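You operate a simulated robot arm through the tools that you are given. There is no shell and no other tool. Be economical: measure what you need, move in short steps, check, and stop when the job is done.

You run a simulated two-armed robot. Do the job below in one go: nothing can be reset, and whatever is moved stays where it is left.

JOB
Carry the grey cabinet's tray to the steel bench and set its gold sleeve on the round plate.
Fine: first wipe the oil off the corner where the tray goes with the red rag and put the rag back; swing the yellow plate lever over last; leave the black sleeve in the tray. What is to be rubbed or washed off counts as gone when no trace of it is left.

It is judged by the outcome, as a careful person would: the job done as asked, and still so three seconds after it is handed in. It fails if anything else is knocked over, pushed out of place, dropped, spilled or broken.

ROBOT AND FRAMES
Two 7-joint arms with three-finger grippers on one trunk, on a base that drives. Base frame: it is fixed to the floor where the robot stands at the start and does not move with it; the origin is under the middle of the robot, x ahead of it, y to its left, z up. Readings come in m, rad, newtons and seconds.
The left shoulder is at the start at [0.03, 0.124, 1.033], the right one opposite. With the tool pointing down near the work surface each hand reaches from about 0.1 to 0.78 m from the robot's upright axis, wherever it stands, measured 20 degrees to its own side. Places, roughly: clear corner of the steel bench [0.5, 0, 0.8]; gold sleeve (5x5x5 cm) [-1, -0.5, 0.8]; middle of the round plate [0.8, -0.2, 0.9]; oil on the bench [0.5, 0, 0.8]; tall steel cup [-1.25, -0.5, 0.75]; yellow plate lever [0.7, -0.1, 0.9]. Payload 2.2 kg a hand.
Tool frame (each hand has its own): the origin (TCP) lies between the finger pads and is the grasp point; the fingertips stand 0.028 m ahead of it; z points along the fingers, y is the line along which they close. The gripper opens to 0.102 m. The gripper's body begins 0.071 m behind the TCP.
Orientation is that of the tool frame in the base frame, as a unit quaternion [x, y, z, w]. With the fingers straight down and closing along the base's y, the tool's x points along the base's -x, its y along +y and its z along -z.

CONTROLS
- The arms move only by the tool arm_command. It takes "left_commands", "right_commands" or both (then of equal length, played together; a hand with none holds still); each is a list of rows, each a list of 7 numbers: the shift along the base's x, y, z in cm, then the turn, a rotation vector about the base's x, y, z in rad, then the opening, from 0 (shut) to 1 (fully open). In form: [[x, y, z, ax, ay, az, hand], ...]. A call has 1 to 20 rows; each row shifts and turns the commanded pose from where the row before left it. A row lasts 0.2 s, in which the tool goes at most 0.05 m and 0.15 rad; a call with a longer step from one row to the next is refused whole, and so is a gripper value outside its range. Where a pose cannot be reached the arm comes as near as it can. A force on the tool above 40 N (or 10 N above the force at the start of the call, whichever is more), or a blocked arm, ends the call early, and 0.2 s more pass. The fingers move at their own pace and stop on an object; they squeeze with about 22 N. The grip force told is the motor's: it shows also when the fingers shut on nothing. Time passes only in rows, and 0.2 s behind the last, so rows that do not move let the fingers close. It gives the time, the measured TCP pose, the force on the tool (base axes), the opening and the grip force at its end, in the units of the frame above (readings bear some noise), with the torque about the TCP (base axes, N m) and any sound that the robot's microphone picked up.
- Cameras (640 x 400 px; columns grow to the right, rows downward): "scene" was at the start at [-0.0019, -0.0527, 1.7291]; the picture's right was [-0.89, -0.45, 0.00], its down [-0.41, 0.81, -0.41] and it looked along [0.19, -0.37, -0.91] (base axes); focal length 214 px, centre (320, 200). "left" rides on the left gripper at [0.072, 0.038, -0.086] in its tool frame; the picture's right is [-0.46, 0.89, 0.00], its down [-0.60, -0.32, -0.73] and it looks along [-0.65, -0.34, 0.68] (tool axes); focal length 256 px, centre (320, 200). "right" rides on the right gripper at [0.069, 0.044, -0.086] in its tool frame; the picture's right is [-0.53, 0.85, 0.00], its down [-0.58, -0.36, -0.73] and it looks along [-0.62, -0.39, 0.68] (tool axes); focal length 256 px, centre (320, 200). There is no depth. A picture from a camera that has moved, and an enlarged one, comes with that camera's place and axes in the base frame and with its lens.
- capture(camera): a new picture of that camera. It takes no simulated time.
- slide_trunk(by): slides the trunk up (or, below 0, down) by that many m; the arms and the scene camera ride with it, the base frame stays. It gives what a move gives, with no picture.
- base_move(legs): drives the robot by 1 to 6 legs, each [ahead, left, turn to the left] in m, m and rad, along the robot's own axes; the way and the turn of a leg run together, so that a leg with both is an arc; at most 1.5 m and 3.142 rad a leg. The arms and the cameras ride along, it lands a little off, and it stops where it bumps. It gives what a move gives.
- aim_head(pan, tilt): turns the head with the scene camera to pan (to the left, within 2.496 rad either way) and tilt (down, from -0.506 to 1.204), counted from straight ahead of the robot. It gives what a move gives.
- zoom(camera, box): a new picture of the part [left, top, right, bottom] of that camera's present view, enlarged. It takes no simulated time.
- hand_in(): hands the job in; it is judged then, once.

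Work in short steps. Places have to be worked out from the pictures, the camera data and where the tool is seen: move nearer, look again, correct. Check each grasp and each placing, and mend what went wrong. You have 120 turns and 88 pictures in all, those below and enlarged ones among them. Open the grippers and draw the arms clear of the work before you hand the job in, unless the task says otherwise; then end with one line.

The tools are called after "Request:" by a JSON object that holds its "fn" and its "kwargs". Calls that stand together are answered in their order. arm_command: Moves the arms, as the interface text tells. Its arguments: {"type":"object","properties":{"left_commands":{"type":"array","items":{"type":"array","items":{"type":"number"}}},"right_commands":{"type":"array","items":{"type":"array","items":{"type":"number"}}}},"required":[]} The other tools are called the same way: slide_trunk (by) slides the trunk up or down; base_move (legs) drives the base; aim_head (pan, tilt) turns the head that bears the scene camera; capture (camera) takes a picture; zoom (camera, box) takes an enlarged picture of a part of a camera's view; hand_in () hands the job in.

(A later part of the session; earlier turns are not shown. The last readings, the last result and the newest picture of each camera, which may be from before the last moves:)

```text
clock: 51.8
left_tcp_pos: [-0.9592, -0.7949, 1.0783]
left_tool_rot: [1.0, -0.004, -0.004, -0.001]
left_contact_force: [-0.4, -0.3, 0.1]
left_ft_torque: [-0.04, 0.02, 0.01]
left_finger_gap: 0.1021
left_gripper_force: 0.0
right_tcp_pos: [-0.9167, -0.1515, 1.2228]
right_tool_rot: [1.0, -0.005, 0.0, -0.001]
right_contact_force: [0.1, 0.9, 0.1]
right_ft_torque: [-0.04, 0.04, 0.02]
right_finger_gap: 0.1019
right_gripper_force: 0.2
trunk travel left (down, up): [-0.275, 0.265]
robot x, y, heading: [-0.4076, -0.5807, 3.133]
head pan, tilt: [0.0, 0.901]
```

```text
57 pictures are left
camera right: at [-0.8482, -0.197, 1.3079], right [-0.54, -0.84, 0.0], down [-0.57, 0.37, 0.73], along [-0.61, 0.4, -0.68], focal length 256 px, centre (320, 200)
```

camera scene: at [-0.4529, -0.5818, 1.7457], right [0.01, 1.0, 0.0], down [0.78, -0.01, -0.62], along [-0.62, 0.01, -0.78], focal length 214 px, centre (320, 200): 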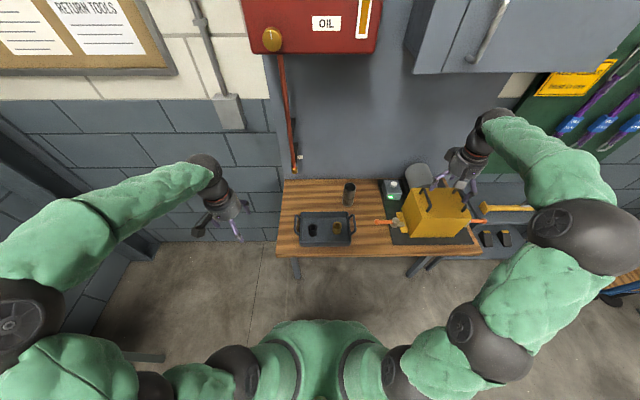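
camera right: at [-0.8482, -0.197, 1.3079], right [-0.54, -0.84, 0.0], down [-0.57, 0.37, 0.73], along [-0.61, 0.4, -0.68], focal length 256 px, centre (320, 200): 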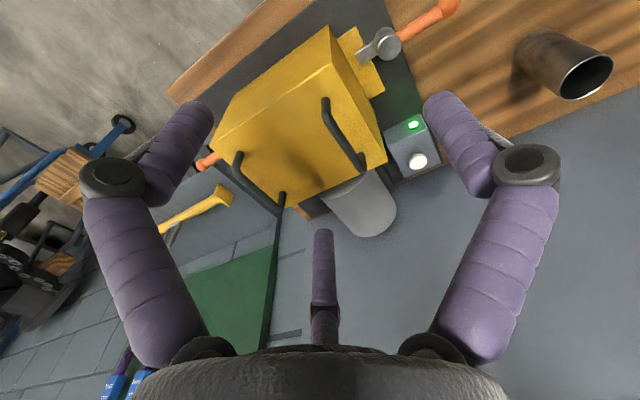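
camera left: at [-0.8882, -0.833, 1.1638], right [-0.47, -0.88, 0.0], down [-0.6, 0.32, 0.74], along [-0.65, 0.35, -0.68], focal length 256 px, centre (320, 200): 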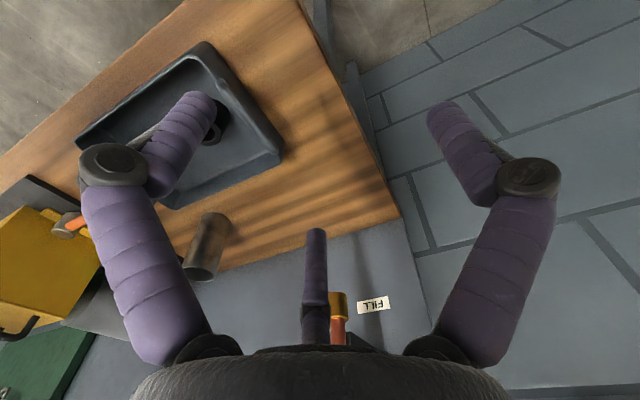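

I zoom on the tray's end to make out the handle.

Request:
{"fn": "zoom", "kwargs": {"camera": "left", "box": [60, 20, 320, 220]}}

```text
2.00 times, centred on (190, 120) of left
camera zoom: at [-0.8882, -0.833, 1.1638], right [-0.47, -0.88, 0.0], down [-0.6, 0.32, 0.74], along [-0.65, 0.35, -0.68], focal length 512 px, centre (580, 360)
```

zoom: 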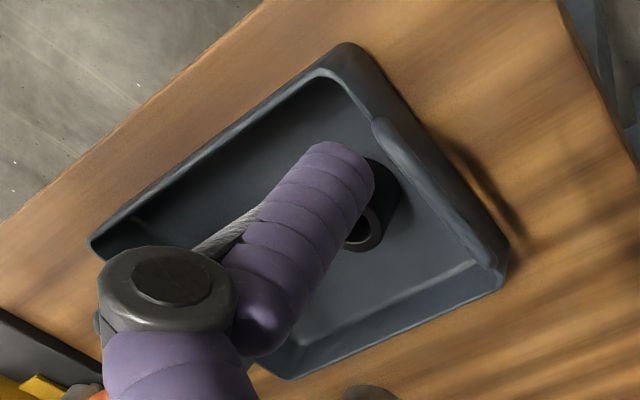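

Triangulated: left bar at about (−0.986, −0.688, 0.892), right bar at about (−0.988, −0.410, 0.89). I bring both hands about 10 cm above the bars, part-open.

Request:
{"fn": "arm_command", "kwargs": {"left_commands": [[-0.55, 2.14, -1.76, 0, 0, 0, 0.6], [-0.55, 2.14, -1.76, 0, 0, 0, 0.6], [-0.55, 2.14, -1.76, 0, 0, 0, 0.6], [-0.55, 2.14, -1.76, 0, 0, 0, 0.6], [-0.55, 2.14, -1.76, 0, 0, 0, 0.6], [0, 0, 0, 0, 0, 0, 0.6], [0, 0, 0, 0, 0, 0, 0.6], [0, 0, 0, 0, 0, 0, 0.6], [0, 0, 0, 0, 0, 0, 0.6], [0, 0, 0, 0, 0, 0, 0.6], [0, 0, 0, 0, 0, 0, 0.6], [0, 0, 0, 0, 0, 0, 0.6]], "right_commands": [[-1.18, -4.3, 0, 0, 0, 0, 0.6], [-1.18, -4.3, 0, 0, 0, 0, 0.6], [-1.18, -4.3, 0, 0, 0, 0, 0.6], [-1.18, -4.3, 0, 0, 0, 0, 0.6], [-1.18, -4.3, 0, 0, 0, 0, 0.6], [-1.18, -4.3, 0, 0, 0, 0, 0.6], [0, 0, -4.6, 0, 0, 0, 0.6], [0, 0, -4.6, 0, 0, 0, 0.6], [0, 0, -4.6, 0, 0, 0, 0.6], [0, 0, -4.6, 0, 0, 0, 0.6], [0, 0, -4.6, 0, 0, 0, 0.6], [0, 0, 0, 0, 0, 0, 0.6]]}}

Request:
{"fn": "zoom", "kwargs": {"camera": "scene", "box": [260, 150, 400, 260]}}

Request:
{"fn": "capture", "kwargs": {"camera": "right"}}

Request:
{"fn": "capture", "kwargs": {"camera": "left"}}

```text
clock: 54.4
left_tcp_pos: [-0.9864, -0.6863, 0.9918]
left_tool_rot: [1.0, -0.004, -0.003, 0.0]
left_contact_force: [-0.1, -0.4, -0.7]
left_ft_torque: [0.03, -0.02, -0.02]
left_finger_gap: 0.0612
left_gripper_force: 0.1
right_tcp_pos: [-0.9892, -0.4082, 0.9937]
right_tool_rot: [1.0, -0.005, 0.0, 0.0]
right_contact_force: [0.0, -0.6, -0.8]
right_ft_torque: [-0.03, 0.04, 0.0]
right_finger_gap: 0.0615
right_gripper_force: 0.0
trunk travel left (down, up): [-0.275, 0.265]
robot x, y, heading: [-0.407, -0.5856, 3.127]
head pan, tilt: [0.0, 0.901]
```

```text
3.64 times, centred on (330, 205) of scene
camera zoom: at [-0.4522, -0.5819, 1.7458], right [0.01, 1.0, 0.0], down [0.78, -0.01, -0.62], along [-0.62, 0.01, -0.78], focal length 780 px, centre (284, 182)
```

zoom: 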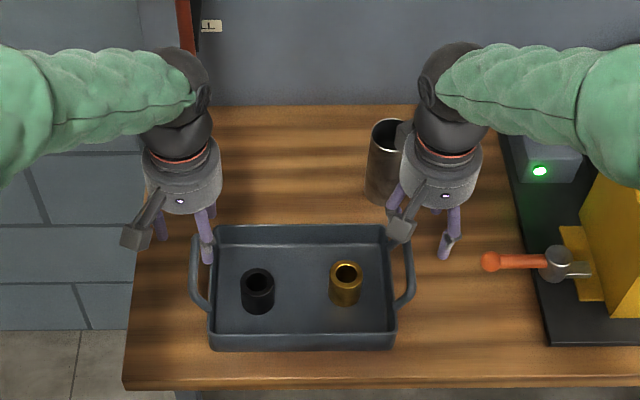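

```text
54 pictures are left
camera right: at [-0.92, -0.4539, 1.0789], right [-0.54, -0.84, 0.0], down [-0.57, 0.37, 0.73], along [-0.61, 0.4, -0.68], focal length 256 px, centre (320, 200)
```

right: 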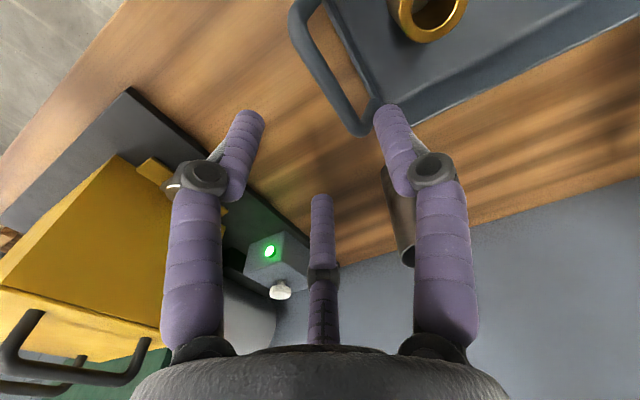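

```text
53 pictures are left
camera left: at [-0.9147, -0.7252, 1.0779], right [-0.47, -0.88, 0.0], down [-0.6, 0.32, 0.73], along [-0.65, 0.35, -0.68], focal length 256 px, centre (320, 200)
```

left: 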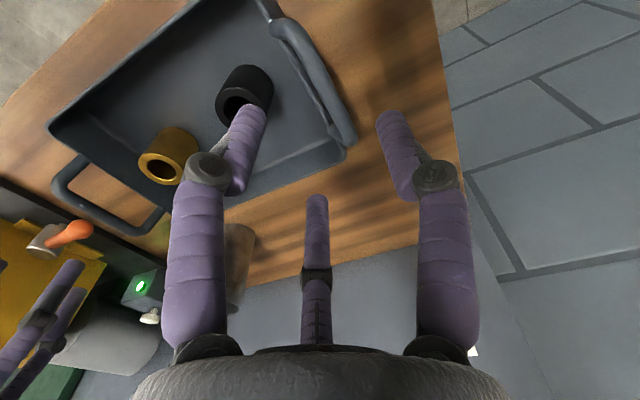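

Close views put the left bar at y≈−0.685 and the right at y≈−0.417. I correct the right hand by −0.8 cm and lower both so the pads straddle the bars.

Request:
{"fn": "arm_command", "kwargs": {"left_commands": [[0, 0.1, 0, 0, 0, 0, 0.6], [0, 0, -4, 0, 0, 0, 0.6], [0, 0, -3, 0, 0, 0, 0.6], [0, 0, -1.5, 0, 0, 0, 0.6], [0, 0, -1.3, 0, 0, 0, 0.6], [0, 0, 0, 0, 0, 0, 0.6]], "right_commands": [[0, -0.8, 0, 0, 0, 0, 0.6], [0, 0, -4, 0, 0, 0, 0.6], [0, 0, -3, 0, 0, 0, 0.6], [0, 0, -1.5, 0, 0, 0, 0.6], [0, 0, -1.4, 0, 0, 0, 0.6], [0, 0, 0, 0, 0, 0, 0.6]]}}

Request:
{"fn": "capture", "kwargs": {"camera": "left"}}

Request:
{"fn": "capture", "kwargs": {"camera": "right"}}

```text
clock: 55.8
left_tcp_pos: [-0.9877, -0.6849, 0.8949]
left_tool_rot: [1.0, -0.004, -0.003, -0.001]
left_contact_force: [2.2, -0.5, 13.5]
left_ft_torque: [0.2, -0.41, -0.06]
left_finger_gap: 0.0657
left_gripper_force: 3.1
right_tcp_pos: [-0.9877, -0.4181, 0.8929]
right_tool_rot: [1.0, -0.004, -0.001, 0.0]
right_contact_force: [-0.3, -0.1, -0.1]
right_ft_torque: [0.01, -0.02, -0.03]
right_finger_gap: 0.0611
right_gripper_force: 0.0
trunk travel left (down, up): [-0.275, 0.265]
robot x, y, heading: [-0.4074, -0.5814, 3.132]
head pan, tilt: [0.0, 0.901]
```

```text
52 pictures are left
camera left: at [-0.9171, -0.7248, 0.98], right [-0.47, -0.88, 0.0], down [-0.6, 0.32, 0.74], along [-0.65, 0.35, -0.68], focal length 256 px, centre (320, 200)
```

left: 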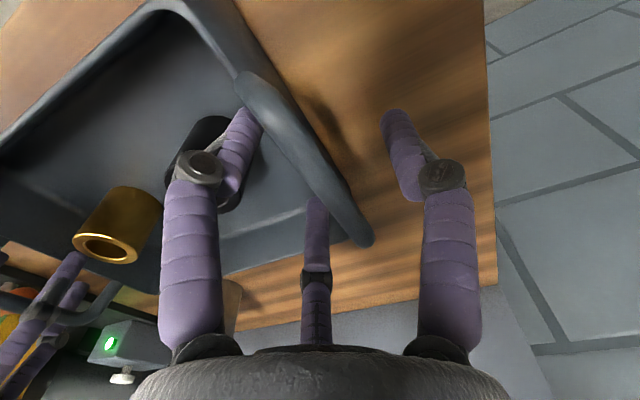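

```text
51 pictures are left
camera right: at [-0.9188, -0.4636, 0.9792], right [-0.54, -0.84, 0.0], down [-0.57, 0.37, 0.73], along [-0.61, 0.4, -0.68], focal length 256 px, centre (320, 200)
```

right: 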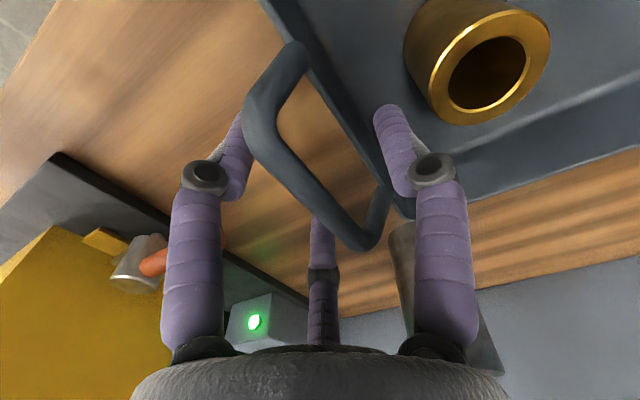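

The left hand's finger touches something (13 N). I raise it 1.2 cm with a smaller opening and re-check, holding the right.

Request:
{"fn": "arm_command", "kwargs": {"left_commands": [[0, 0, 1.2, 0, 0, 0, 0.6], [0, 0, 0, 0, 0, 0, 0.4], [0, 0, -0.3, 0, 0, 0, 0.4], [0, 0, 0, 0, 0, 0, 0.4]]}}

Request:
{"fn": "capture", "kwargs": {"camera": "left"}}

```text
clock: 56.8
left_tcp_pos: [-0.9879, -0.6858, 0.9011]
left_tool_rot: [1.0, -0.005, -0.002, -0.001]
left_contact_force: [-0.8, 0.0, 0.3]
left_ft_torque: [-0.03, -0.01, -0.03]
left_finger_gap: 0.0408
left_gripper_force: 0.0
right_tcp_pos: [-0.989, -0.4185, 0.8927]
right_tool_rot: [1.0, -0.005, 0.0, 0.0]
right_contact_force: [-0.5, -0.9, -0.1]
right_ft_torque: [0.0, -0.02, 0.01]
right_finger_gap: 0.0612
right_gripper_force: 0.1
trunk travel left (down, up): [-0.275, 0.265]
robot x, y, heading: [-0.4103, -0.5861, 3.13]
head pan, tilt: [0.0, 0.901]
```

```text
50 pictures are left
camera left: at [-0.9169, -0.7249, 0.9868], right [-0.47, -0.88, 0.0], down [-0.6, 0.32, 0.73], along [-0.65, 0.35, -0.68], focal length 256 px, centre (320, 200)
```

left: 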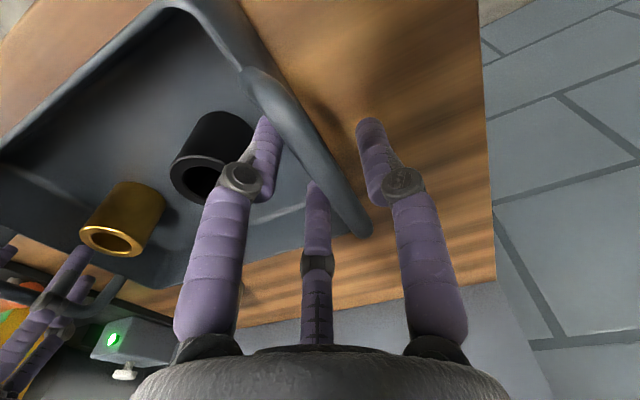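

Free now and straddling. I close both hands on the bars.

Request:
{"fn": "arm_command", "kwargs": {"left_commands": [[0, 0, 0, 0, 0, 0, 0.25], [0, 0, 0, 0, 0, 0, 0], [0, 0, 0, 0, 0, 0, 0], [0, 0, 0, 0, 0, 0, 0]], "right_commands": [[0, 0, 0, 0, 0, 0, 0.25], [0, 0, 0, 0, 0, 0, 0], [0, 0, 0, 0, 0, 0, 0], [0, 0, 0, 0, 0, 0, 0]]}}

Request:
{"fn": "capture", "kwargs": {"camera": "left"}}

Request:
{"fn": "capture", "kwargs": {"camera": "right"}}

```text
clock: 57.8
left_tcp_pos: [-0.9894, -0.6865, 0.902]
left_tool_rot: [1.0, -0.005, -0.002, 0.0]
left_contact_force: [-0.4, -9.3, -0.4]
left_ft_torque: [0.01, 0.02, 0.01]
left_finger_gap: 0.0184
left_gripper_force: 21.8
right_tcp_pos: [-0.9894, -0.4183, 0.8912]
right_tool_rot: [1.0, -0.005, 0.0, 0.0]
right_contact_force: [1.9, 8.1, -0.3]
right_ft_torque: [-1.01, 0.45, 0.62]
right_finger_gap: 0.0394
right_gripper_force: 21.8
trunk travel left (down, up): [-0.275, 0.265]
robot x, y, heading: [-0.4082, -0.5828, 3.133]
head pan, tilt: [0.0, 0.901]
```

```text
49 pictures are left
camera left: at [-0.9169, -0.7255, 0.987], right [-0.47, -0.88, 0.0], down [-0.6, 0.32, 0.73], along [-0.65, 0.35, -0.68], focal length 256 px, centre (320, 200)
```

left: 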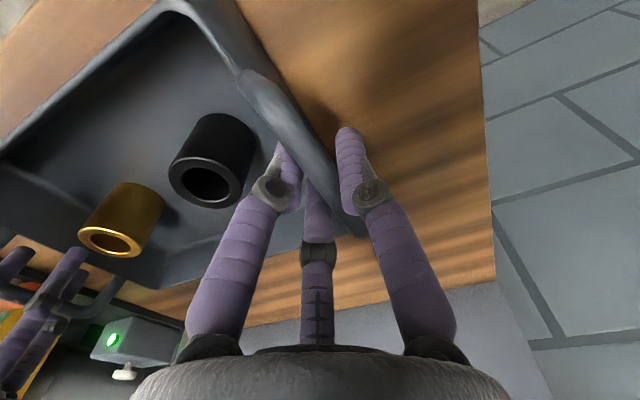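

```text
48 pictures are left
camera right: at [-0.9194, -0.4636, 0.9788], right [-0.54, -0.84, 0.0], down [-0.57, 0.37, 0.73], along [-0.61, 0.4, -0.68], focal length 256 px, centre (320, 200)
```

right: 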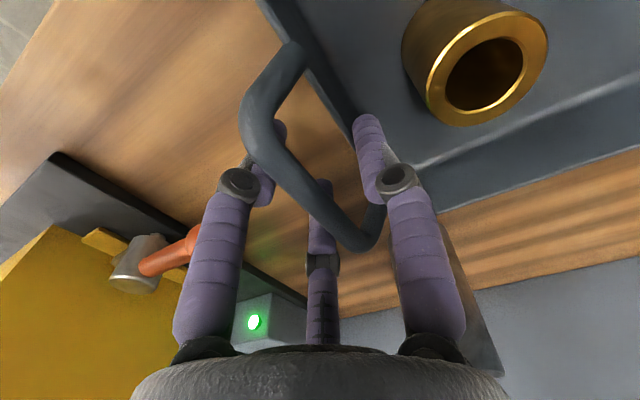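

The left hand has the bar (18 mm gap); the right has caught the wall too. I open the right, raise 1 cm, narrow, and close again.

Request:
{"fn": "arm_command", "kwargs": {"right_commands": [[0, 0, 0, 0, 0, 0, 0.6], [0, 0, 1.1, 0, 0, 0, 0.6], [0, 0, 0, 0, 0, 0, 0.35], [0, 0, 0, 0, 0, 0, 0.1], [0, 0, 0, 0, 0, 0, 0], [0, 0, 0, 0, 0, 0, 0]]}}

Request:
{"fn": "capture", "kwargs": {"camera": "right"}}

```text
clock: 59.1
left_tcp_pos: [-0.9881, -0.6893, 0.9009]
left_tool_rot: [1.0, -0.003, -0.001, 0.001]
left_contact_force: [-1.6, -1.8, 0.2]
left_ft_torque: [0.03, 0.09, 0.26]
left_finger_gap: 0.019
left_gripper_force: 22.1
right_tcp_pos: [-0.9878, -0.4144, 0.903]
right_tool_rot: [1.0, -0.005, 0.001, -0.002]
right_contact_force: [1.4, 0.5, -0.4]
right_ft_torque: [-0.03, 0.17, 0.31]
right_finger_gap: 0.0193
right_gripper_force: 22.6
trunk travel left (down, up): [-0.275, 0.265]
robot x, y, heading: [-0.4071, -0.5818, 3.128]
head pan, tilt: [0.0, 0.901]
stopped in row 6 (right hand): the force on the tool passed its limit at 42 N (the readings are from after the stop); the commanded pose is now the measured one
```

```text
47 pictures are left
camera right: at [-0.9198, -0.461, 0.9898], right [-0.54, -0.84, 0.0], down [-0.57, 0.37, 0.73], along [-0.61, 0.4, -0.68], focal length 256 px, centre (320, 200)
```

right: 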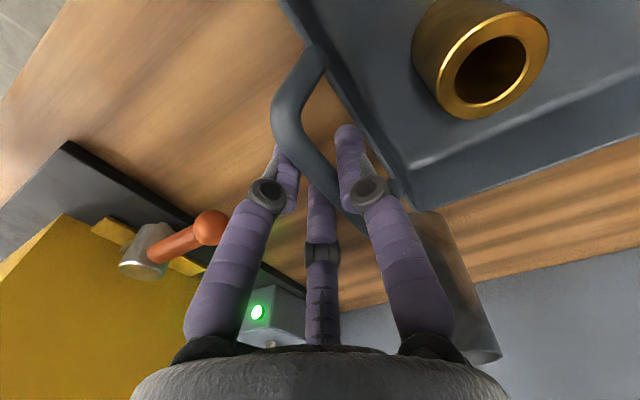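

Both hands now hold the bars (19 mm gaps). I lift 3 cm together and check.

Request:
{"fn": "arm_command", "kwargs": {"left_commands": [[0, 0, 0.5, 0, 0, 0, 0], [0, 0, 1, 0, 0, 0, 0], [0, 0, 1.5, 0, 0, 0, 0], [0, 0, 0, 0, 0, 0, 0]], "right_commands": [[0, 0, 0.5, 0, 0, 0, 0], [0, 0, 1, 0, 0, 0, 0], [0, 0, 1.5, 0, 0, 0, 0], [0, 0, 0, 0, 0, 0, 0]]}}

Request:
{"fn": "zoom", "kwargs": {"camera": "scene", "box": [260, 150, 400, 260]}}

```text
clock: 60.1
left_tcp_pos: [-0.9917, -0.6888, 0.9317]
left_tool_rot: [1.0, -0.004, -0.002, 0.001]
left_contact_force: [-2.5, -7.2, -4.6]
left_ft_torque: [0.06, -0.05, 0.34]
left_finger_gap: 0.0187
left_gripper_force: 22.1
right_tcp_pos: [-0.9894, -0.4161, 0.9325]
right_tool_rot: [1.0, -0.005, 0.002, -0.002]
right_contact_force: [2.1, 6.9, -4.7]
right_ft_torque: [0.02, -0.01, 0.46]
right_finger_gap: 0.0193
right_gripper_force: 22.0
trunk travel left (down, up): [-0.275, 0.265]
robot x, y, heading: [-0.4074, -0.5789, 3.131]
head pan, tilt: [0.0, 0.901]
```

```text
3.64 times, centred on (330, 205) of scene
camera zoom: at [-0.4546, -0.5815, 1.7456], right [0.01, 1.0, 0.0], down [0.78, -0.01, -0.62], along [-0.62, 0.01, -0.78], focal length 780 px, centre (284, 182)
```

zoom: 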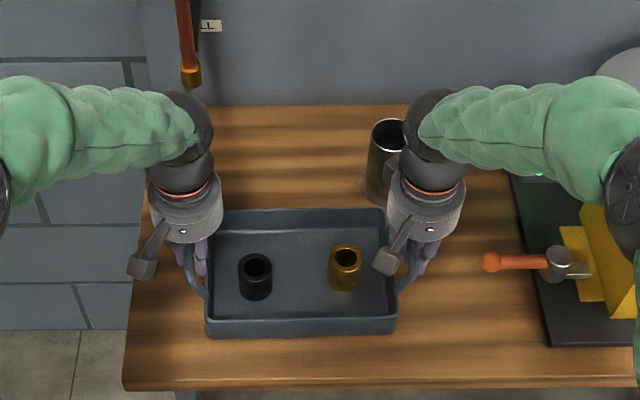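

The tray is level, held with about 0.95 kg in total. I raise it 7 cm more, back off a little and turn left in place to face the bench.

Request:
{"fn": "arm_command", "kwargs": {"left_commands": [[0, 0, 1.4, 0, 0, 0, 0], [0, 0, 1.4, 0, 0, 0, 0], [0, 0, 1.4, 0, 0, 0, 0], [0, 0, 1.4, 0, 0, 0, 0], [0, 0, 1.4, 0, 0, 0, 0], [0, 0, 0, 0, 0, 0, 0]], "right_commands": [[0, 0, 1.4, 0, 0, 0, 0], [0, 0, 1.4, 0, 0, 0, 0], [0, 0, 1.4, 0, 0, 0, 0], [0, 0, 1.4, 0, 0, 0, 0], [0, 0, 1.4, 0, 0, 0, 0], [0, 0, 0, 0, 0, 0, 0]]}}

Request:
{"fn": "base_move", "kwargs": {"legs": [[-0.08, 0, 0], [0, 0, 0.8], [0, 0, 0.8]]}}

Request:
{"fn": "capture", "kwargs": {"camera": "scene"}}

```text
clock: 61.5
left_tcp_pos: [-0.9899, -0.6887, 1.0008]
left_tool_rot: [1.0, -0.004, -0.002, 0.0]
left_contact_force: [-3.5, -8.5, -4.4]
left_ft_torque: [-0.01, 0.07, 0.42]
left_finger_gap: 0.0188
left_gripper_force: 21.9
right_tcp_pos: [-0.9908, -0.415, 1.0013]
right_tool_rot: [1.0, -0.006, 0.001, -0.002]
right_contact_force: [3.9, 7.9, -5.0]
right_ft_torque: [0.03, -0.15, 0.58]
right_finger_gap: 0.0192
right_gripper_force: 22.0
trunk travel left (down, up): [-0.275, 0.265]
robot x, y, heading: [-0.4076, -0.5835, 3.132]
head pan, tilt: [0.0, 0.901]
```

```text
clock: 66.7
left_tcp_pos: [-0.2079, -1.1626, 1.0006]
left_tool_rot: [0.7, 0.714, -0.002, 0.002]
left_contact_force: [12.1, -2.7, -3.5]
left_ft_torque: [-0.03, 0.04, 0.36]
left_finger_gap: 0.0187
left_gripper_force: 22.0
right_tcp_pos: [-0.4818, -1.1706, 1.0027]
right_tool_rot: [0.701, 0.713, -0.001, -0.002]
right_contact_force: [-10.5, 2.7, -4.4]
right_ft_torque: [0.01, 0.01, 0.58]
right_finger_gap: 0.0194
right_gripper_force: 22.1
trunk travel left (down, up): [-0.275, 0.265]
robot x, y, heading: [-0.3314, -0.5894, -1.553]
head pan, tilt: [0.0, 0.901]
```

```text
45 pictures are left
camera scene: at [-0.3274, -0.6295, 1.7456], right [-1.0, -0.02, 0.0], down [-0.01, 0.78, -0.62], along [0.01, -0.62, -0.78], focal length 214 px, centre (320, 200)
```

scene: 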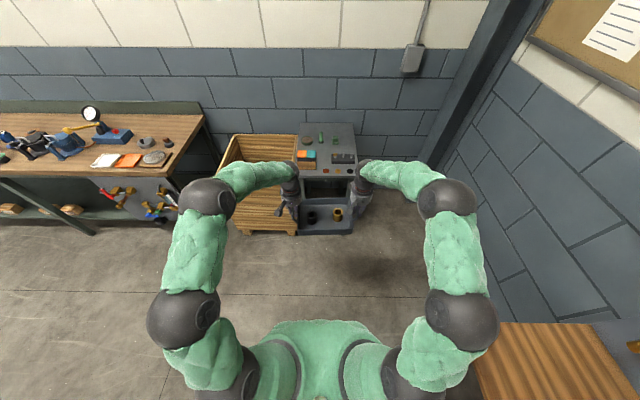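

Tray still secure. I finish the turn and shift left to line up with the bench corner.

Request:
{"fn": "base_move", "kwargs": {"legs": [[0, 0, 0.78], [0, 0, 0.773], [0, 0.64, 0]]}}

Request:
{"fn": "capture", "kwargs": {"camera": "scene"}}

```text
clock: 74.5
left_tcp_pos: [0.2302, 0.1897, 1.0016]
left_tool_rot: [-0.017, 1.0, 0.0, 0.002]
left_contact_force: [4.0, 2.9, -3.5]
left_ft_torque: [-0.06, 0.01, 0.4]
left_finger_gap: 0.0187
left_gripper_force: 22.2
right_tcp_pos: [0.2412, -0.0828, 1.0017]
right_tool_rot: [-0.015, 1.0, -0.003, -0.001]
right_contact_force: [-3.4, -3.3, -4.1]
right_ft_torque: [-0.04, 0.03, 0.5]
right_finger_gap: 0.0191
right_gripper_force: 22.0
trunk travel left (down, up): [-0.275, 0.265]
robot x, y, heading: [-0.3508, 0.0589, 0.034]
head pan, tilt: [0.0, 0.901]
```

```text
44 pictures are left
camera scene: at [-0.2994, 0.0635, 1.7456], right [0.03, -1.0, 0.0], down [-0.78, -0.02, -0.62], along [0.62, 0.02, -0.78], focal length 214 px, centre (320, 200)
```

scene: 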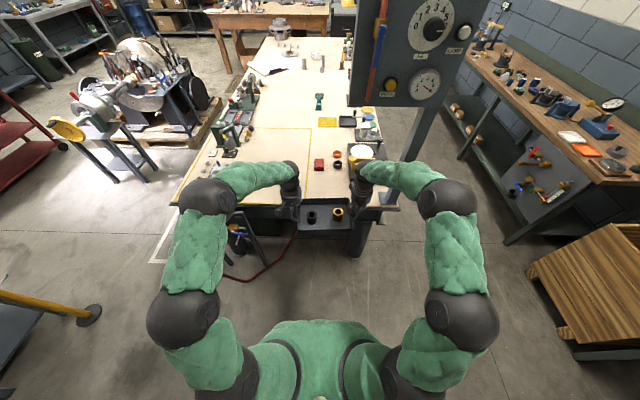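

Heading is 0.034 off. I correct it, lower the tray 3 cm, and creep forward part way, then check clearance to panel.

Request:
{"fn": "arm_command", "kwargs": {"left_commands": [[0, 0, -1.5, 0, 0, 0, 0], [0, 0, -1.5, 0, 0, 0, 0], [0, 0, 0, 0, 0, 0, 0]], "right_commands": [[0, 0, -1.5, 0, 0, 0, 0], [0, 0, -1.5, 0, 0, 0, 0], [0, 0, 0, 0, 0, 0, 0]]}}

Request:
{"fn": "base_move", "kwargs": {"legs": [[0, 0, -0.034], [0.15, 0, 0]]}}

Request:
{"fn": "capture", "kwargs": {"camera": "scene"}}

```text
clock: 75.3
left_tcp_pos: [0.231, 0.19, 0.9705]
left_tool_rot: [-0.017, 1.0, 0.001, 0.002]
left_contact_force: [2.8, 6.5, -3.5]
left_ft_torque: [-0.01, -0.23, 0.41]
left_finger_gap: 0.0191
left_gripper_force: 22.0
right_tcp_pos: [0.2426, -0.0836, 0.9712]
right_tool_rot: [-0.017, 1.0, -0.003, -0.002]
right_contact_force: [-3.6, -6.6, -3.9]
right_ft_torque: [-0.1, 0.19, 0.64]
right_finger_gap: 0.0192
right_gripper_force: 22.2
trunk travel left (down, up): [-0.275, 0.265]
robot x, y, heading: [-0.3452, 0.0582, 0.03]
head pan, tilt: [0.0, 0.901]
```

```text
clock: 77.0
left_tcp_pos: [0.3805, 0.1687, 0.9696]
left_tool_rot: [0.0, 1.0, 0.001, 0.001]
left_contact_force: [4.1, 13.7, -4.7]
left_ft_torque: [0.01, 0.13, 0.34]
left_finger_gap: 0.0189
left_gripper_force: 21.9
right_tcp_pos: [0.3844, -0.1037, 0.9709]
right_tool_rot: [0.001, 1.0, -0.001, -0.002]
right_contact_force: [-2.7, -13.2, -4.4]
right_ft_torque: [-0.01, 0.0, 0.61]
right_finger_gap: 0.0193
right_gripper_force: 21.7
trunk travel left (down, up): [-0.275, 0.265]
robot x, y, heading: [-0.2019, 0.0603, -0.006]
head pan, tilt: [0.0, 0.901]
```

```text
43 pictures are left
camera scene: at [-0.1512, 0.0606, 1.7456], right [0.0, -1.0, 0.0], down [-0.79, 0.0, -0.62], along [0.62, 0.0, -0.79], focal length 214 px, centre (320, 200)
```

scene: 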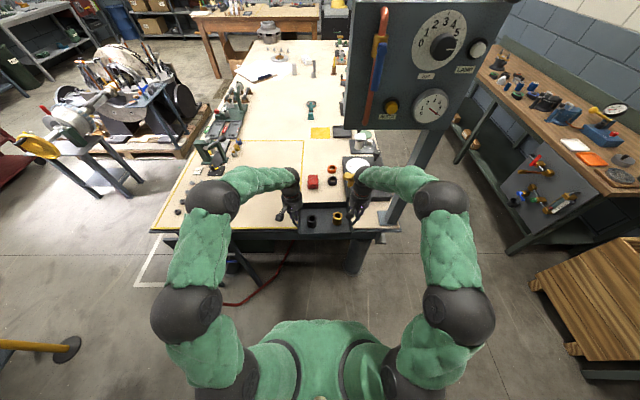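

Centred in y (tray centre y≈0.033). I drive the last 11 cm forward.

Request:
{"fn": "base_move", "kwargs": {"legs": [[0.112, 0, 0.004]]}}

Request:
{"fn": "zoom", "kwargs": {"camera": "scene", "box": [220, 120, 420, 260]}}

Request:
{"fn": "capture", "kwargs": {"camera": "right"}}

```text
clock: 78.2
left_tcp_pos: [0.4914, 0.1718, 0.97]
left_tool_rot: [-0.001, 1.0, 0.001, 0.002]
left_contact_force: [3.7, 2.0, -4.7]
left_ft_torque: [-0.07, -0.08, 0.46]
left_finger_gap: 0.0188
left_gripper_force: 22.0
right_tcp_pos: [0.4946, -0.1015, 0.971]
right_tool_rot: [0.0, 1.0, -0.002, -0.002]
right_contact_force: [-3.4, -2.2, -4.2]
right_ft_torque: [-0.02, 0.17, 0.53]
right_finger_gap: 0.0191
right_gripper_force: 21.6
trunk travel left (down, up): [-0.275, 0.265]
robot x, y, heading: [-0.0892, 0.0599, -0.005]
head pan, tilt: [0.0, 0.901]
```

```text
2.86 times, centred on (320, 190) of scene
camera zoom: at [-0.0409, 0.0608, 1.7456], right [0.0, -1.0, 0.0], down [-0.78, 0.0, -0.62], along [0.62, 0.0, -0.78], focal length 613 px, centre (320, 229)
```

zoom: 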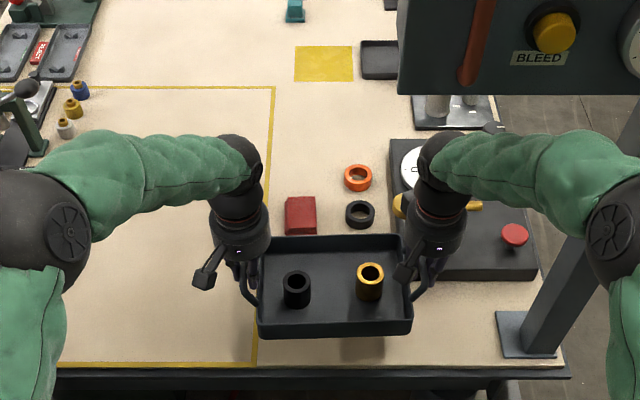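

```text
41 pictures are left
camera right: at [0.4277, -0.0586, 1.0572], right [0.53, 0.85, -0.01], down [0.58, -0.36, 0.73], along [0.62, -0.39, -0.68], focal length 256 px, centre (320, 200)
```

right: 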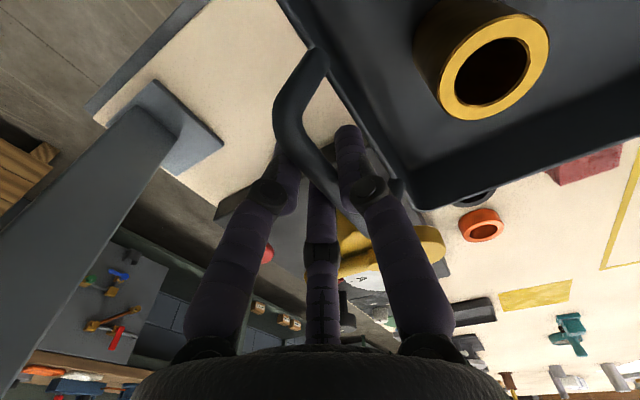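

Tray body spans about y −0.083..0.158, x 0.419..0.596. I shift it 8 mm nearer and 3 mm left to clear the fixture, and lower to just above the bench.

Request:
{"fn": "arm_command", "kwargs": {"left_commands": [[-0.8, 0.3, 0, 0, 0, 0, 0], [0, 0, -1.5, 0, 0, 0, 0], [0, 0, -1.5, 0, 0, 0, 0], [0, 0, -1, 0, 0, 0, 0], [0, 0, -0.5, 0, 0, 0, 0], [0, 0, 0, 0, 0, 0, 0]], "right_commands": [[-0.8, 0.3, 0, 0, 0, 0, 0], [0, 0, -1.5, 0, 0, 0, 0], [0, 0, -1.5, 0, 0, 0, 0], [0, 0, -1, 0, 0, 0, 0], [0, 0, -0.5, 0, 0, 0, 0], [0, 0, 0, 0, 0, 0, 0]]}}

Request:
{"fn": "zoom", "kwargs": {"camera": "scene", "box": [250, 160, 410, 270]}}

```text
clock: 79.6
left_tcp_pos: [0.4834, 0.1763, 0.9251]
left_tool_rot: [-0.001, 1.0, 0.002, 0.002]
left_contact_force: [3.2, -5.0, -4.7]
left_ft_torque: [0.01, -0.18, 0.51]
left_finger_gap: 0.0185
left_gripper_force: 22.0
right_tcp_pos: [0.4862, -0.0988, 0.9256]
right_tool_rot: [-0.002, 1.0, -0.003, -0.001]
right_contact_force: [-2.7, 5.7, -3.5]
right_ft_torque: [-0.03, 0.22, 0.47]
right_finger_gap: 0.0192
right_gripper_force: 21.8
trunk travel left (down, up): [-0.275, 0.265]
robot x, y, heading: [-0.087, 0.0592, 0.006]
head pan, tilt: [0.0, 0.901]
```

```text
3.64 times, centred on (330, 215) of scene
camera zoom: at [-0.0425, 0.0608, 1.7456], right [0.0, -1.0, 0.0], down [-0.78, 0.0, -0.62], along [0.62, 0.0, -0.78], focal length 780 px, centre (284, 146)
```

zoom: 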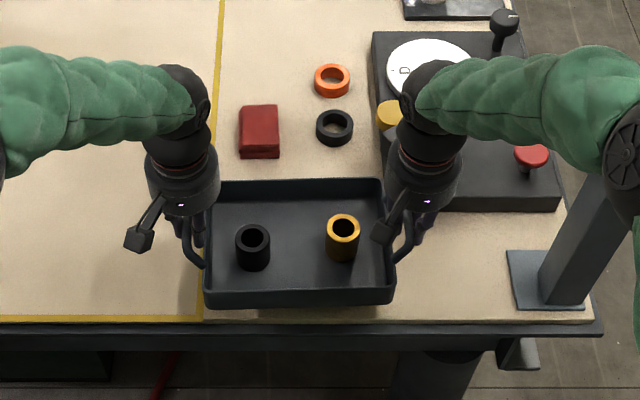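

Clear of the fixture by about 1 cm. I lower gently until the bench carries it.

Request:
{"fn": "arm_command", "kwargs": {"left_commands": [[0, 0, -0.3, 0, 0, 0, 0], [0, 0, -0.3, 0, 0, 0, 0], [0, 0, -0.2, 0, 0, 0, 0], [0, 0, 0, 0, 0, 0, 0]], "right_commands": [[0, 0, -0.3, 0, 0, 0, 0], [0, 0, -0.3, 0, 0, 0, 0], [0, 0, -0.2, 0, 0, 0, 0], [0, 0, 0, 0, 0, 0, 0]]}}

```text
clock: 80.6
left_tcp_pos: [0.4832, 0.1753, 0.9181]
left_tool_rot: [-0.002, 1.0, 0.0, 0.002]
left_contact_force: [4.5, -4.9, -3.9]
left_ft_torque: [-0.01, 0.1, 0.51]
left_finger_gap: 0.0186
left_gripper_force: 22.1
right_tcp_pos: [0.4861, -0.0981, 0.9184]
right_tool_rot: [-0.001, 1.0, -0.002, -0.002]
right_contact_force: [-4.0, 4.0, -5.0]
right_ft_torque: [-0.05, -0.01, 0.45]
right_finger_gap: 0.0193
right_gripper_force: 21.8
trunk travel left (down, up): [-0.275, 0.265]
robot x, y, heading: [-0.0917, 0.0574, 0.0]
head pan, tilt: [0.0, 0.901]
```

Still carrying the weight; I go on lowering.

Request:
{"fn": "arm_command", "kwargs": {"left_commands": [[0, 0, -0.3, 0, 0, 0, 0], [0, 0, -0.2, 0, 0, 0, 0], [0, 0, 0, 0, 0, 0, 0]], "right_commands": [[0, 0, -0.3, 0, 0, 0, 0], [0, 0, -0.2, 0, 0, 0, 0], [0, 0, 0, 0, 0, 0, 0]]}}

Request:
{"fn": "arm_command", "kwargs": {"left_commands": [[0, 0, -0.3, 0, 0, 0, 0], [0, 0, -0.2, 0, 0, 0, 0], [0, 0, 0, 0, 0, 0, 0]], "right_commands": [[0, 0, -0.3, 0, 0, 0, 0], [0, 0, -0.2, 0, 0, 0, 0], [0, 0, 0, 0, 0, 0, 0]]}}

```text
clock: 81.4
left_tcp_pos: [0.4835, 0.1758, 0.9132]
left_tool_rot: [-0.002, 1.0, 0.001, 0.002]
left_contact_force: [3.9, -7.8, -3.7]
left_ft_torque: [-0.01, 0.02, 0.52]
left_finger_gap: 0.0188
left_gripper_force: 21.9
right_tcp_pos: [0.4852, -0.0986, 0.9128]
right_tool_rot: [0.0, 1.0, -0.003, -0.002]
right_contact_force: [-2.9, 7.6, -4.3]
right_ft_torque: [0.01, 0.03, 0.38]
right_finger_gap: 0.0191
right_gripper_force: 22.1
trunk travel left (down, up): [-0.275, 0.265]
robot x, y, heading: [-0.0919, 0.06, 0.003]
head pan, tilt: [0.0, 0.901]
```

```text
clock: 82.2
left_tcp_pos: [0.4828, 0.1751, 0.9071]
left_tool_rot: [-0.002, 1.0, 0.001, 0.001]
left_contact_force: [2.4, -7.8, -4.6]
left_ft_torque: [-0.02, 0.02, 0.54]
left_finger_gap: 0.0188
left_gripper_force: 22.2
right_tcp_pos: [0.487, -0.0985, 0.909]
right_tool_rot: [0.0, 1.0, -0.003, -0.002]
right_contact_force: [-3.7, 9.3, -3.8]
right_ft_torque: [0.0, -0.01, 0.36]
right_finger_gap: 0.0194
right_gripper_force: 21.9
trunk travel left (down, up): [-0.275, 0.265]
robot x, y, heading: [-0.0883, 0.0597, -0.004]
head pan, tilt: [0.0, 0.901]
```

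Request:
{"fn": "arm_command", "kwargs": {"left_commands": [[0, 0, -0.3, 0, 0, 0, 0], [0, 0, -0.2, 0, 0, 0, 0], [0, 0, 0, 0, 0, 0, 0]], "right_commands": [[0, 0, -0.3, 0, 0, 0, 0], [0, 0, -0.2, 0, 0, 0, 0], [0, 0, 0, 0, 0, 0, 0]]}}

Request:
{"fn": "zoom", "kwargs": {"camera": "scene", "box": [250, 160, 410, 270]}}

```text
clock: 83.0
left_tcp_pos: [0.4841, 0.1744, 0.9018]
left_tool_rot: [-0.002, 1.0, 0.001, 0.002]
left_contact_force: [4.0, -13.4, -3.6]
left_ft_torque: [0.03, 0.04, 0.57]
left_finger_gap: 0.0189
left_gripper_force: 21.8
right_tcp_pos: [0.4848, -0.0993, 0.9032]
right_tool_rot: [-0.001, 1.0, -0.002, -0.001]
right_contact_force: [-3.8, 12.9, -4.5]
right_ft_torque: [0.04, -0.02, 0.31]
right_finger_gap: 0.0195
right_gripper_force: 22.0
trunk travel left (down, up): [-0.275, 0.265]
robot x, y, heading: [-0.0884, 0.0583, 0.003]
head pan, tilt: [0.0, 0.901]
```

```text
3.64 times, centred on (330, 215) of scene
camera zoom: at [-0.0427, 0.0608, 1.7456], right [0.0, -1.0, 0.0], down [-0.78, 0.0, -0.62], along [0.62, 0.0, -0.78], focal length 780 px, centre (284, 146)
```

zoom: 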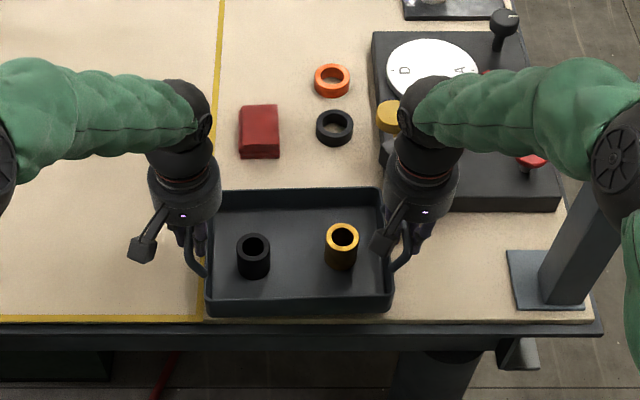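

Nearly down. I relieve the outward pull slightly and continue lowering.

Request:
{"fn": "arm_command", "kwargs": {"left_commands": [[0, -0.15, -0.25, 0, 0, 0, 0], [0, 0, -0.25, 0, 0, 0, 0], [0, 0, 0, 0, 0, 0, 0]], "right_commands": [[0, 0.15, -0.25, 0, 0, 0, 0], [0, 0, -0.25, 0, 0, 0, 0], [0, 0, 0, 0, 0, 0, 0]]}}

Request:
{"fn": "arm_command", "kwargs": {"left_commands": [[0, 0, -0.25, 0, 0, 0, 0], [0, 0, -0.15, 0, 0, 0, 0], [0, 0, 0, 0, 0, 0, 0]], "right_commands": [[0, 0, -0.25, 0, 0, 0, 0], [0, 0, -0.15, 0, 0, 0, 0], [0, 0, 0, 0, 0, 0, 0]]}}

```text
clock: 83.8
left_tcp_pos: [0.4839, 0.1748, 0.8967]
left_tool_rot: [-0.003, 1.0, 0.002, 0.001]
left_contact_force: [3.0, 13.4, -3.9]
left_ft_torque: [-0.02, -0.04, 0.3]
left_finger_gap: 0.0189
left_gripper_force: 22.1
right_tcp_pos: [0.486, -0.0984, 0.8998]
right_tool_rot: [0.0, 1.0, -0.003, -0.002]
right_contact_force: [-3.0, -14.5, -3.6]
right_ft_torque: [-0.04, 0.09, 0.6]
right_finger_gap: 0.0194
right_gripper_force: 21.7
trunk travel left (down, up): [-0.275, 0.265]
robot x, y, heading: [-0.092, 0.0589, 0.001]
head pan, tilt: [0.0, 0.901]
```

```text
clock: 84.6
left_tcp_pos: [0.4818, 0.1753, 0.8943]
left_tool_rot: [-0.002, 1.0, 0.002, 0.002]
left_contact_force: [3.8, 29.7, -4.0]
left_ft_torque: [-0.07, -0.02, 0.27]
left_finger_gap: 0.0189
left_gripper_force: 22.2
right_tcp_pos: [0.4867, -0.0983, 0.8949]
right_tool_rot: [0.0, 1.0, -0.003, -0.001]
right_contact_force: [-3.1, -29.4, -4.7]
right_ft_torque: [-0.05, 0.02, 0.81]
right_finger_gap: 0.0193
right_gripper_force: 21.9
trunk travel left (down, up): [-0.275, 0.265]
robot x, y, heading: [-0.0932, 0.0615, -0.001]
head pan, tilt: [0.0, 0.901]
```

Still hanging, and the squeeze rose; I widen the hands by 1 mm each and keep lowering.

Request:
{"fn": "arm_command", "kwargs": {"left_commands": [[0, 0.12, -0.2, 0, 0, 0, 0], [0, 0, -0.25, 0, 0, 0, 0], [0, 0, 0, 0, 0, 0, 0]], "right_commands": [[0, -0.12, -0.2, 0, 0, 0, 0], [0, 0, -0.25, 0, 0, 0, 0], [0, 0, 0, 0, 0, 0, 0]]}}

Request:
{"fn": "arm_command", "kwargs": {"left_commands": [[0, 0, -0.25, 0, 0, 0, 0], [0, 0, -0.2, 0, 0, 0, 0], [0, 0, 0, 0, 0, 0, 0]], "right_commands": [[0, 0, -0.25, 0, 0, 0, 0], [0, 0, -0.2, 0, 0, 0, 0], [0, 0, 0, 0, 0, 0, 0]]}}

Request:
{"fn": "zoom", "kwargs": {"camera": "scene", "box": [250, 160, 410, 270]}}

```text
clock: 85.4
left_tcp_pos: [0.483, 0.1758, 0.8883]
left_tool_rot: [-0.001, 1.0, 0.001, 0.001]
left_contact_force: [2.8, 27.6, -3.7]
left_ft_torque: [-0.05, -0.03, 0.21]
left_finger_gap: 0.0189
left_gripper_force: 22.1
right_tcp_pos: [0.4878, -0.0981, 0.8892]
right_tool_rot: [0.0, 1.0, -0.003, -0.001]
right_contact_force: [-3.7, -27.9, -3.6]
right_ft_torque: [-0.03, 0.06, 0.78]
right_finger_gap: 0.0194
right_gripper_force: 21.4
trunk travel left (down, up): [-0.275, 0.265]
robot x, y, heading: [-0.0927, 0.0575, 0.004]
head pan, tilt: [0.0, 0.901]
```

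```text
clock: 86.2
left_tcp_pos: [0.4816, 0.1744, 0.8849]
left_tool_rot: [-0.002, 1.0, 0.001, 0.001]
left_contact_force: [3.2, 25.5, -4.5]
left_ft_torque: [-0.04, 0.12, 0.16]
left_finger_gap: 0.019
left_gripper_force: 22.3
right_tcp_pos: [0.4868, -0.0979, 0.8851]
right_tool_rot: [0.001, 1.0, -0.003, -0.001]
right_contact_force: [-2.8, -24.9, -5.0]
right_ft_torque: [-0.04, -0.08, 0.73]
right_finger_gap: 0.0192
right_gripper_force: 22.1
trunk travel left (down, up): [-0.275, 0.265]
robot x, y, heading: [-0.0914, 0.0585, 0.007]
head pan, tilt: [0.0, 0.901]
```

```text
3.64 times, centred on (330, 215) of scene
camera zoom: at [-0.0428, 0.0608, 1.7456], right [0.0, -1.0, 0.0], down [-0.78, 0.0, -0.62], along [0.62, 0.0, -0.78], focal length 780 px, centre (284, 146)
```

zoom: 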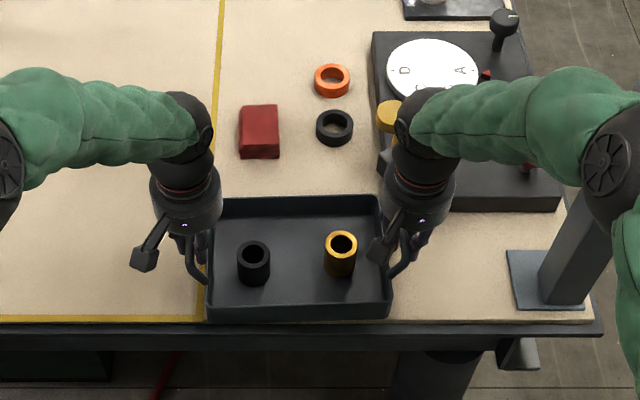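

The tray front is right at the bench edge, still hanging. I move it 1.8 cm inward, ease the squeeze, then continue down.

Request:
{"fn": "arm_command", "kwargs": {"left_commands": [[0.9, 0.12, 0.2, 0, 0, 0, 0], [0.9, 0, 0, 0, 0, 0, 0], [0, 0, -0.3, 0, 0, 0, 0], [0, 0, -0.2, 0, 0, 0, 0], [0, 0, 0, 0, 0, 0, 0]], "right_commands": [[0.9, -0.12, 0.2, 0, 0, 0, 0], [0.9, 0, 0, 0, 0, 0, 0], [0, 0, -0.3, 0, 0, 0, 0], [0, 0, -0.2, 0, 0, 0, 0], [0, 0, 0, 0, 0, 0, 0]]}}

Request:
{"fn": "arm_command", "kwargs": {"left_commands": [[0, 0, -0.25, 0, 0, 0, 0], [0, 0, -0.2, 0, 0, 0, 0], [0, 0, 0, 0, 0, 0, 0]], "right_commands": [[0, 0, -0.25, 0, 0, 0, 0], [0, 0, -0.2, 0, 0, 0, 0], [0, 0, 0, 0, 0, 0, 0]]}}

```text
clock: 87.4
left_tcp_pos: [0.4985, 0.1749, 0.8831]
left_tool_rot: [-0.002, 1.0, 0.0, 0.004]
left_contact_force: [4.2, -1.5, -2.4]
left_ft_torque: [0.09, -0.8, 0.47]
left_finger_gap: 0.0189
left_gripper_force: 21.9
right_tcp_pos: [0.5042, -0.0988, 0.8844]
right_tool_rot: [-0.001, 1.0, -0.001, 0.0]
right_contact_force: [-5.9, 3.8, 12.1]
right_ft_torque: [0.13, -0.48, 0.49]
right_finger_gap: 0.0193
right_gripper_force: 22.3
trunk travel left (down, up): [-0.275, 0.265]
robot x, y, heading: [-0.0903, 0.0587, 0.003]
head pan, tilt: [0.0, 0.901]
```

```text
clock: 88.2
left_tcp_pos: [0.4991, 0.1759, 0.8812]
left_tool_rot: [-0.002, 1.0, 0.0, 0.006]
left_contact_force: [-2.8, -16.4, 24.4]
left_ft_torque: [0.1, 0.62, 0.64]
left_finger_gap: 0.0188
left_gripper_force: 21.6
right_tcp_pos: [0.5037, -0.0986, 0.8813]
right_tool_rot: [0.001, 1.0, -0.003, 0.002]
right_contact_force: [5.2, 18.2, 22.8]
right_ft_torque: [0.07, 0.14, 0.24]
right_finger_gap: 0.0194
right_gripper_force: 21.8
trunk travel left (down, up): [-0.275, 0.265]
robot x, y, heading: [-0.0881, 0.059, 0.005]
head pan, tilt: [0.0, 0.901]
```

The tray is on the bench now (pressing 24 N). I ease off, check the picture.

Request:
{"fn": "arm_command", "kwargs": {"left_commands": [[0, 0, 0.3, 0, 0, 0, 0], [0, 0, 0, 0, 0, 0, 0]], "right_commands": [[0, 0, 0.3, 0, 0, 0, 0], [0, 0, 0, 0, 0, 0, 0]]}}

Request:
{"fn": "zoom", "kwargs": {"camera": "scene", "box": [250, 160, 410, 270]}}

```text
clock: 88.8
left_tcp_pos: [0.4994, 0.1755, 0.8816]
left_tool_rot: [-0.002, 1.0, 0.0, 0.003]
left_contact_force: [1.0, -21.9, 14.3]
left_ft_torque: [0.14, -0.26, 0.55]
left_finger_gap: 0.0189
left_gripper_force: 21.7
right_tcp_pos: [0.503, -0.097, 0.8816]
right_tool_rot: [0.0, 1.0, -0.001, 0.0]
right_contact_force: [6.2, 20.9, 12.5]
right_ft_torque: [0.11, -0.43, 0.21]
right_finger_gap: 0.0194
right_gripper_force: 22.7
trunk travel left (down, up): [-0.275, 0.265]
robot x, y, heading: [-0.0896, 0.0651, 0.006]
head pan, tilt: [0.0, 0.901]
```

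```text
3.64 times, centred on (330, 215) of scene
camera zoom: at [-0.0452, 0.0608, 1.7457], right [0.0, -1.0, 0.0], down [-0.78, 0.0, -0.62], along [0.62, 0.0, -0.78], focal length 780 px, centre (284, 146)
```

zoom: 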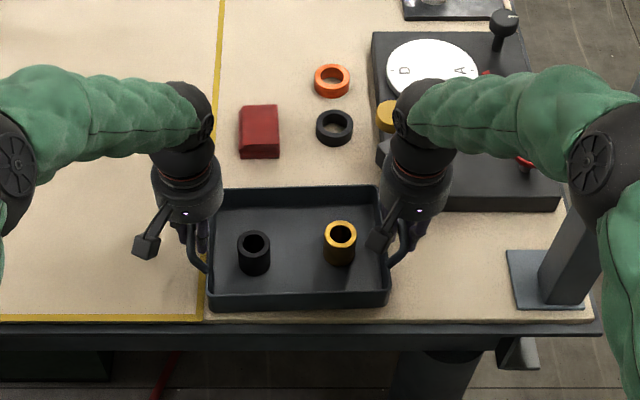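

Well placed, about 1 cm from the bench edge. I ease the outward pull, open both hands a little and rise off the bars.

Request:
{"fn": "arm_command", "kwargs": {"left_commands": [[0, -0.07, 0.1, 0, 0, 0, 0], [0, 0, 0, 0, 0, 0, 0.2], [0, 0, 0, 0, 0, 0, 0.38], [0, 0, 0, 0, 0, 0, 0.38], [0, 0, 2, 0, 0, 0, 0.38], [0, 0, 3, 0, 0, 0, 0.38], [0, 0, 4, 0, 0, 0, 0.38], [0, 0, 4, 0, 0, 0, 0.38], [0, 0, 0, 0, 0, 0, 0.5]], "right_commands": [[0, 0.07, 0.1, 0, 0, 0, 0], [0, 0, 0, 0, 0, 0, 0.2], [0, 0, 0, 0, 0, 0, 0.38], [0, 0, 0, 0, 0, 0, 0.38], [0, 0, 2, 0, 0, 0, 0.38], [0, 0, 3, 0, 0, 0, 0.38], [0, 0, 4, 0, 0, 0, 0.38], [0, 0, 4, 0, 0, 0, 0.38], [0, 0, 0, 0, 0, 0, 0.5]]}}

Request:
{"fn": "capture", "kwargs": {"camera": "scene"}}

Request:
{"fn": "capture", "kwargs": {"camera": "right"}}

```text
clock: 90.8
left_tcp_pos: [0.4991, 0.1756, 1.0105]
left_tool_rot: [-0.002, 1.0, 0.001, 0.002]
left_contact_force: [-0.4, 0.7, 0.9]
left_ft_torque: [-0.01, -0.01, 0.0]
left_finger_gap: 0.0511
left_gripper_force: 0.1
right_tcp_pos: [0.5057, -0.0973, 1.0128]
right_tool_rot: [-0.001, 1.0, -0.002, -0.002]
right_contact_force: [0.3, -0.5, 0.3]
right_ft_torque: [0.0, -0.01, 0.02]
right_finger_gap: 0.0511
right_gripper_force: 0.1
trunk travel left (down, up): [-0.275, 0.265]
robot x, y, heading: [-0.0931, 0.0611, 0.0]
head pan, tilt: [0.0, 0.901]
```

```text
36 pictures are left
camera scene: at [-0.0425, 0.0608, 1.7456], right [0.0, -1.0, 0.0], down [-0.78, 0.0, -0.62], along [0.62, 0.0, -0.78], focal length 214 px, centre (320, 200)
```

scene: 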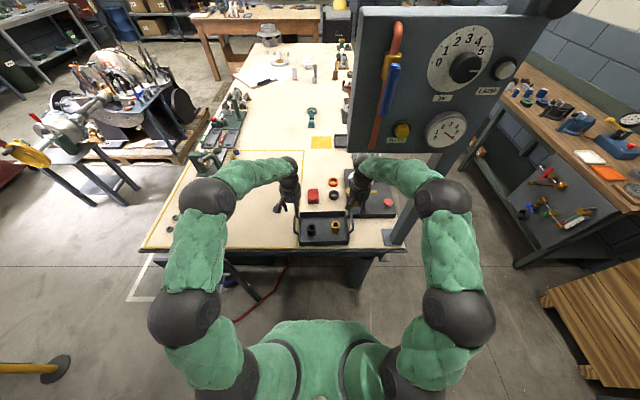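

```text
35 pictures are left
camera right: at [0.4382, -0.0544, 1.0982], right [0.53, 0.85, -0.01], down [0.58, -0.36, 0.73], along [0.62, -0.39, -0.68], focal length 256 px, centre (320, 200)
```

right: 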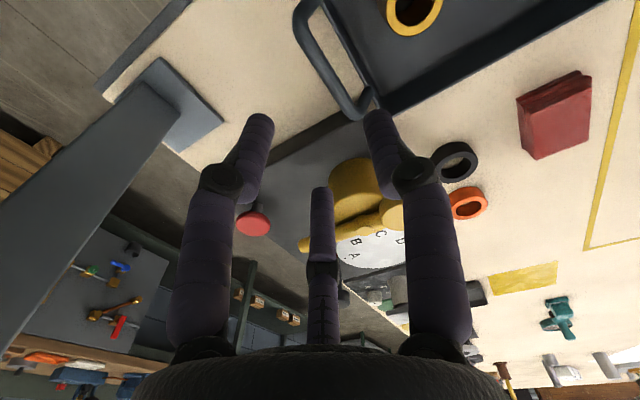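

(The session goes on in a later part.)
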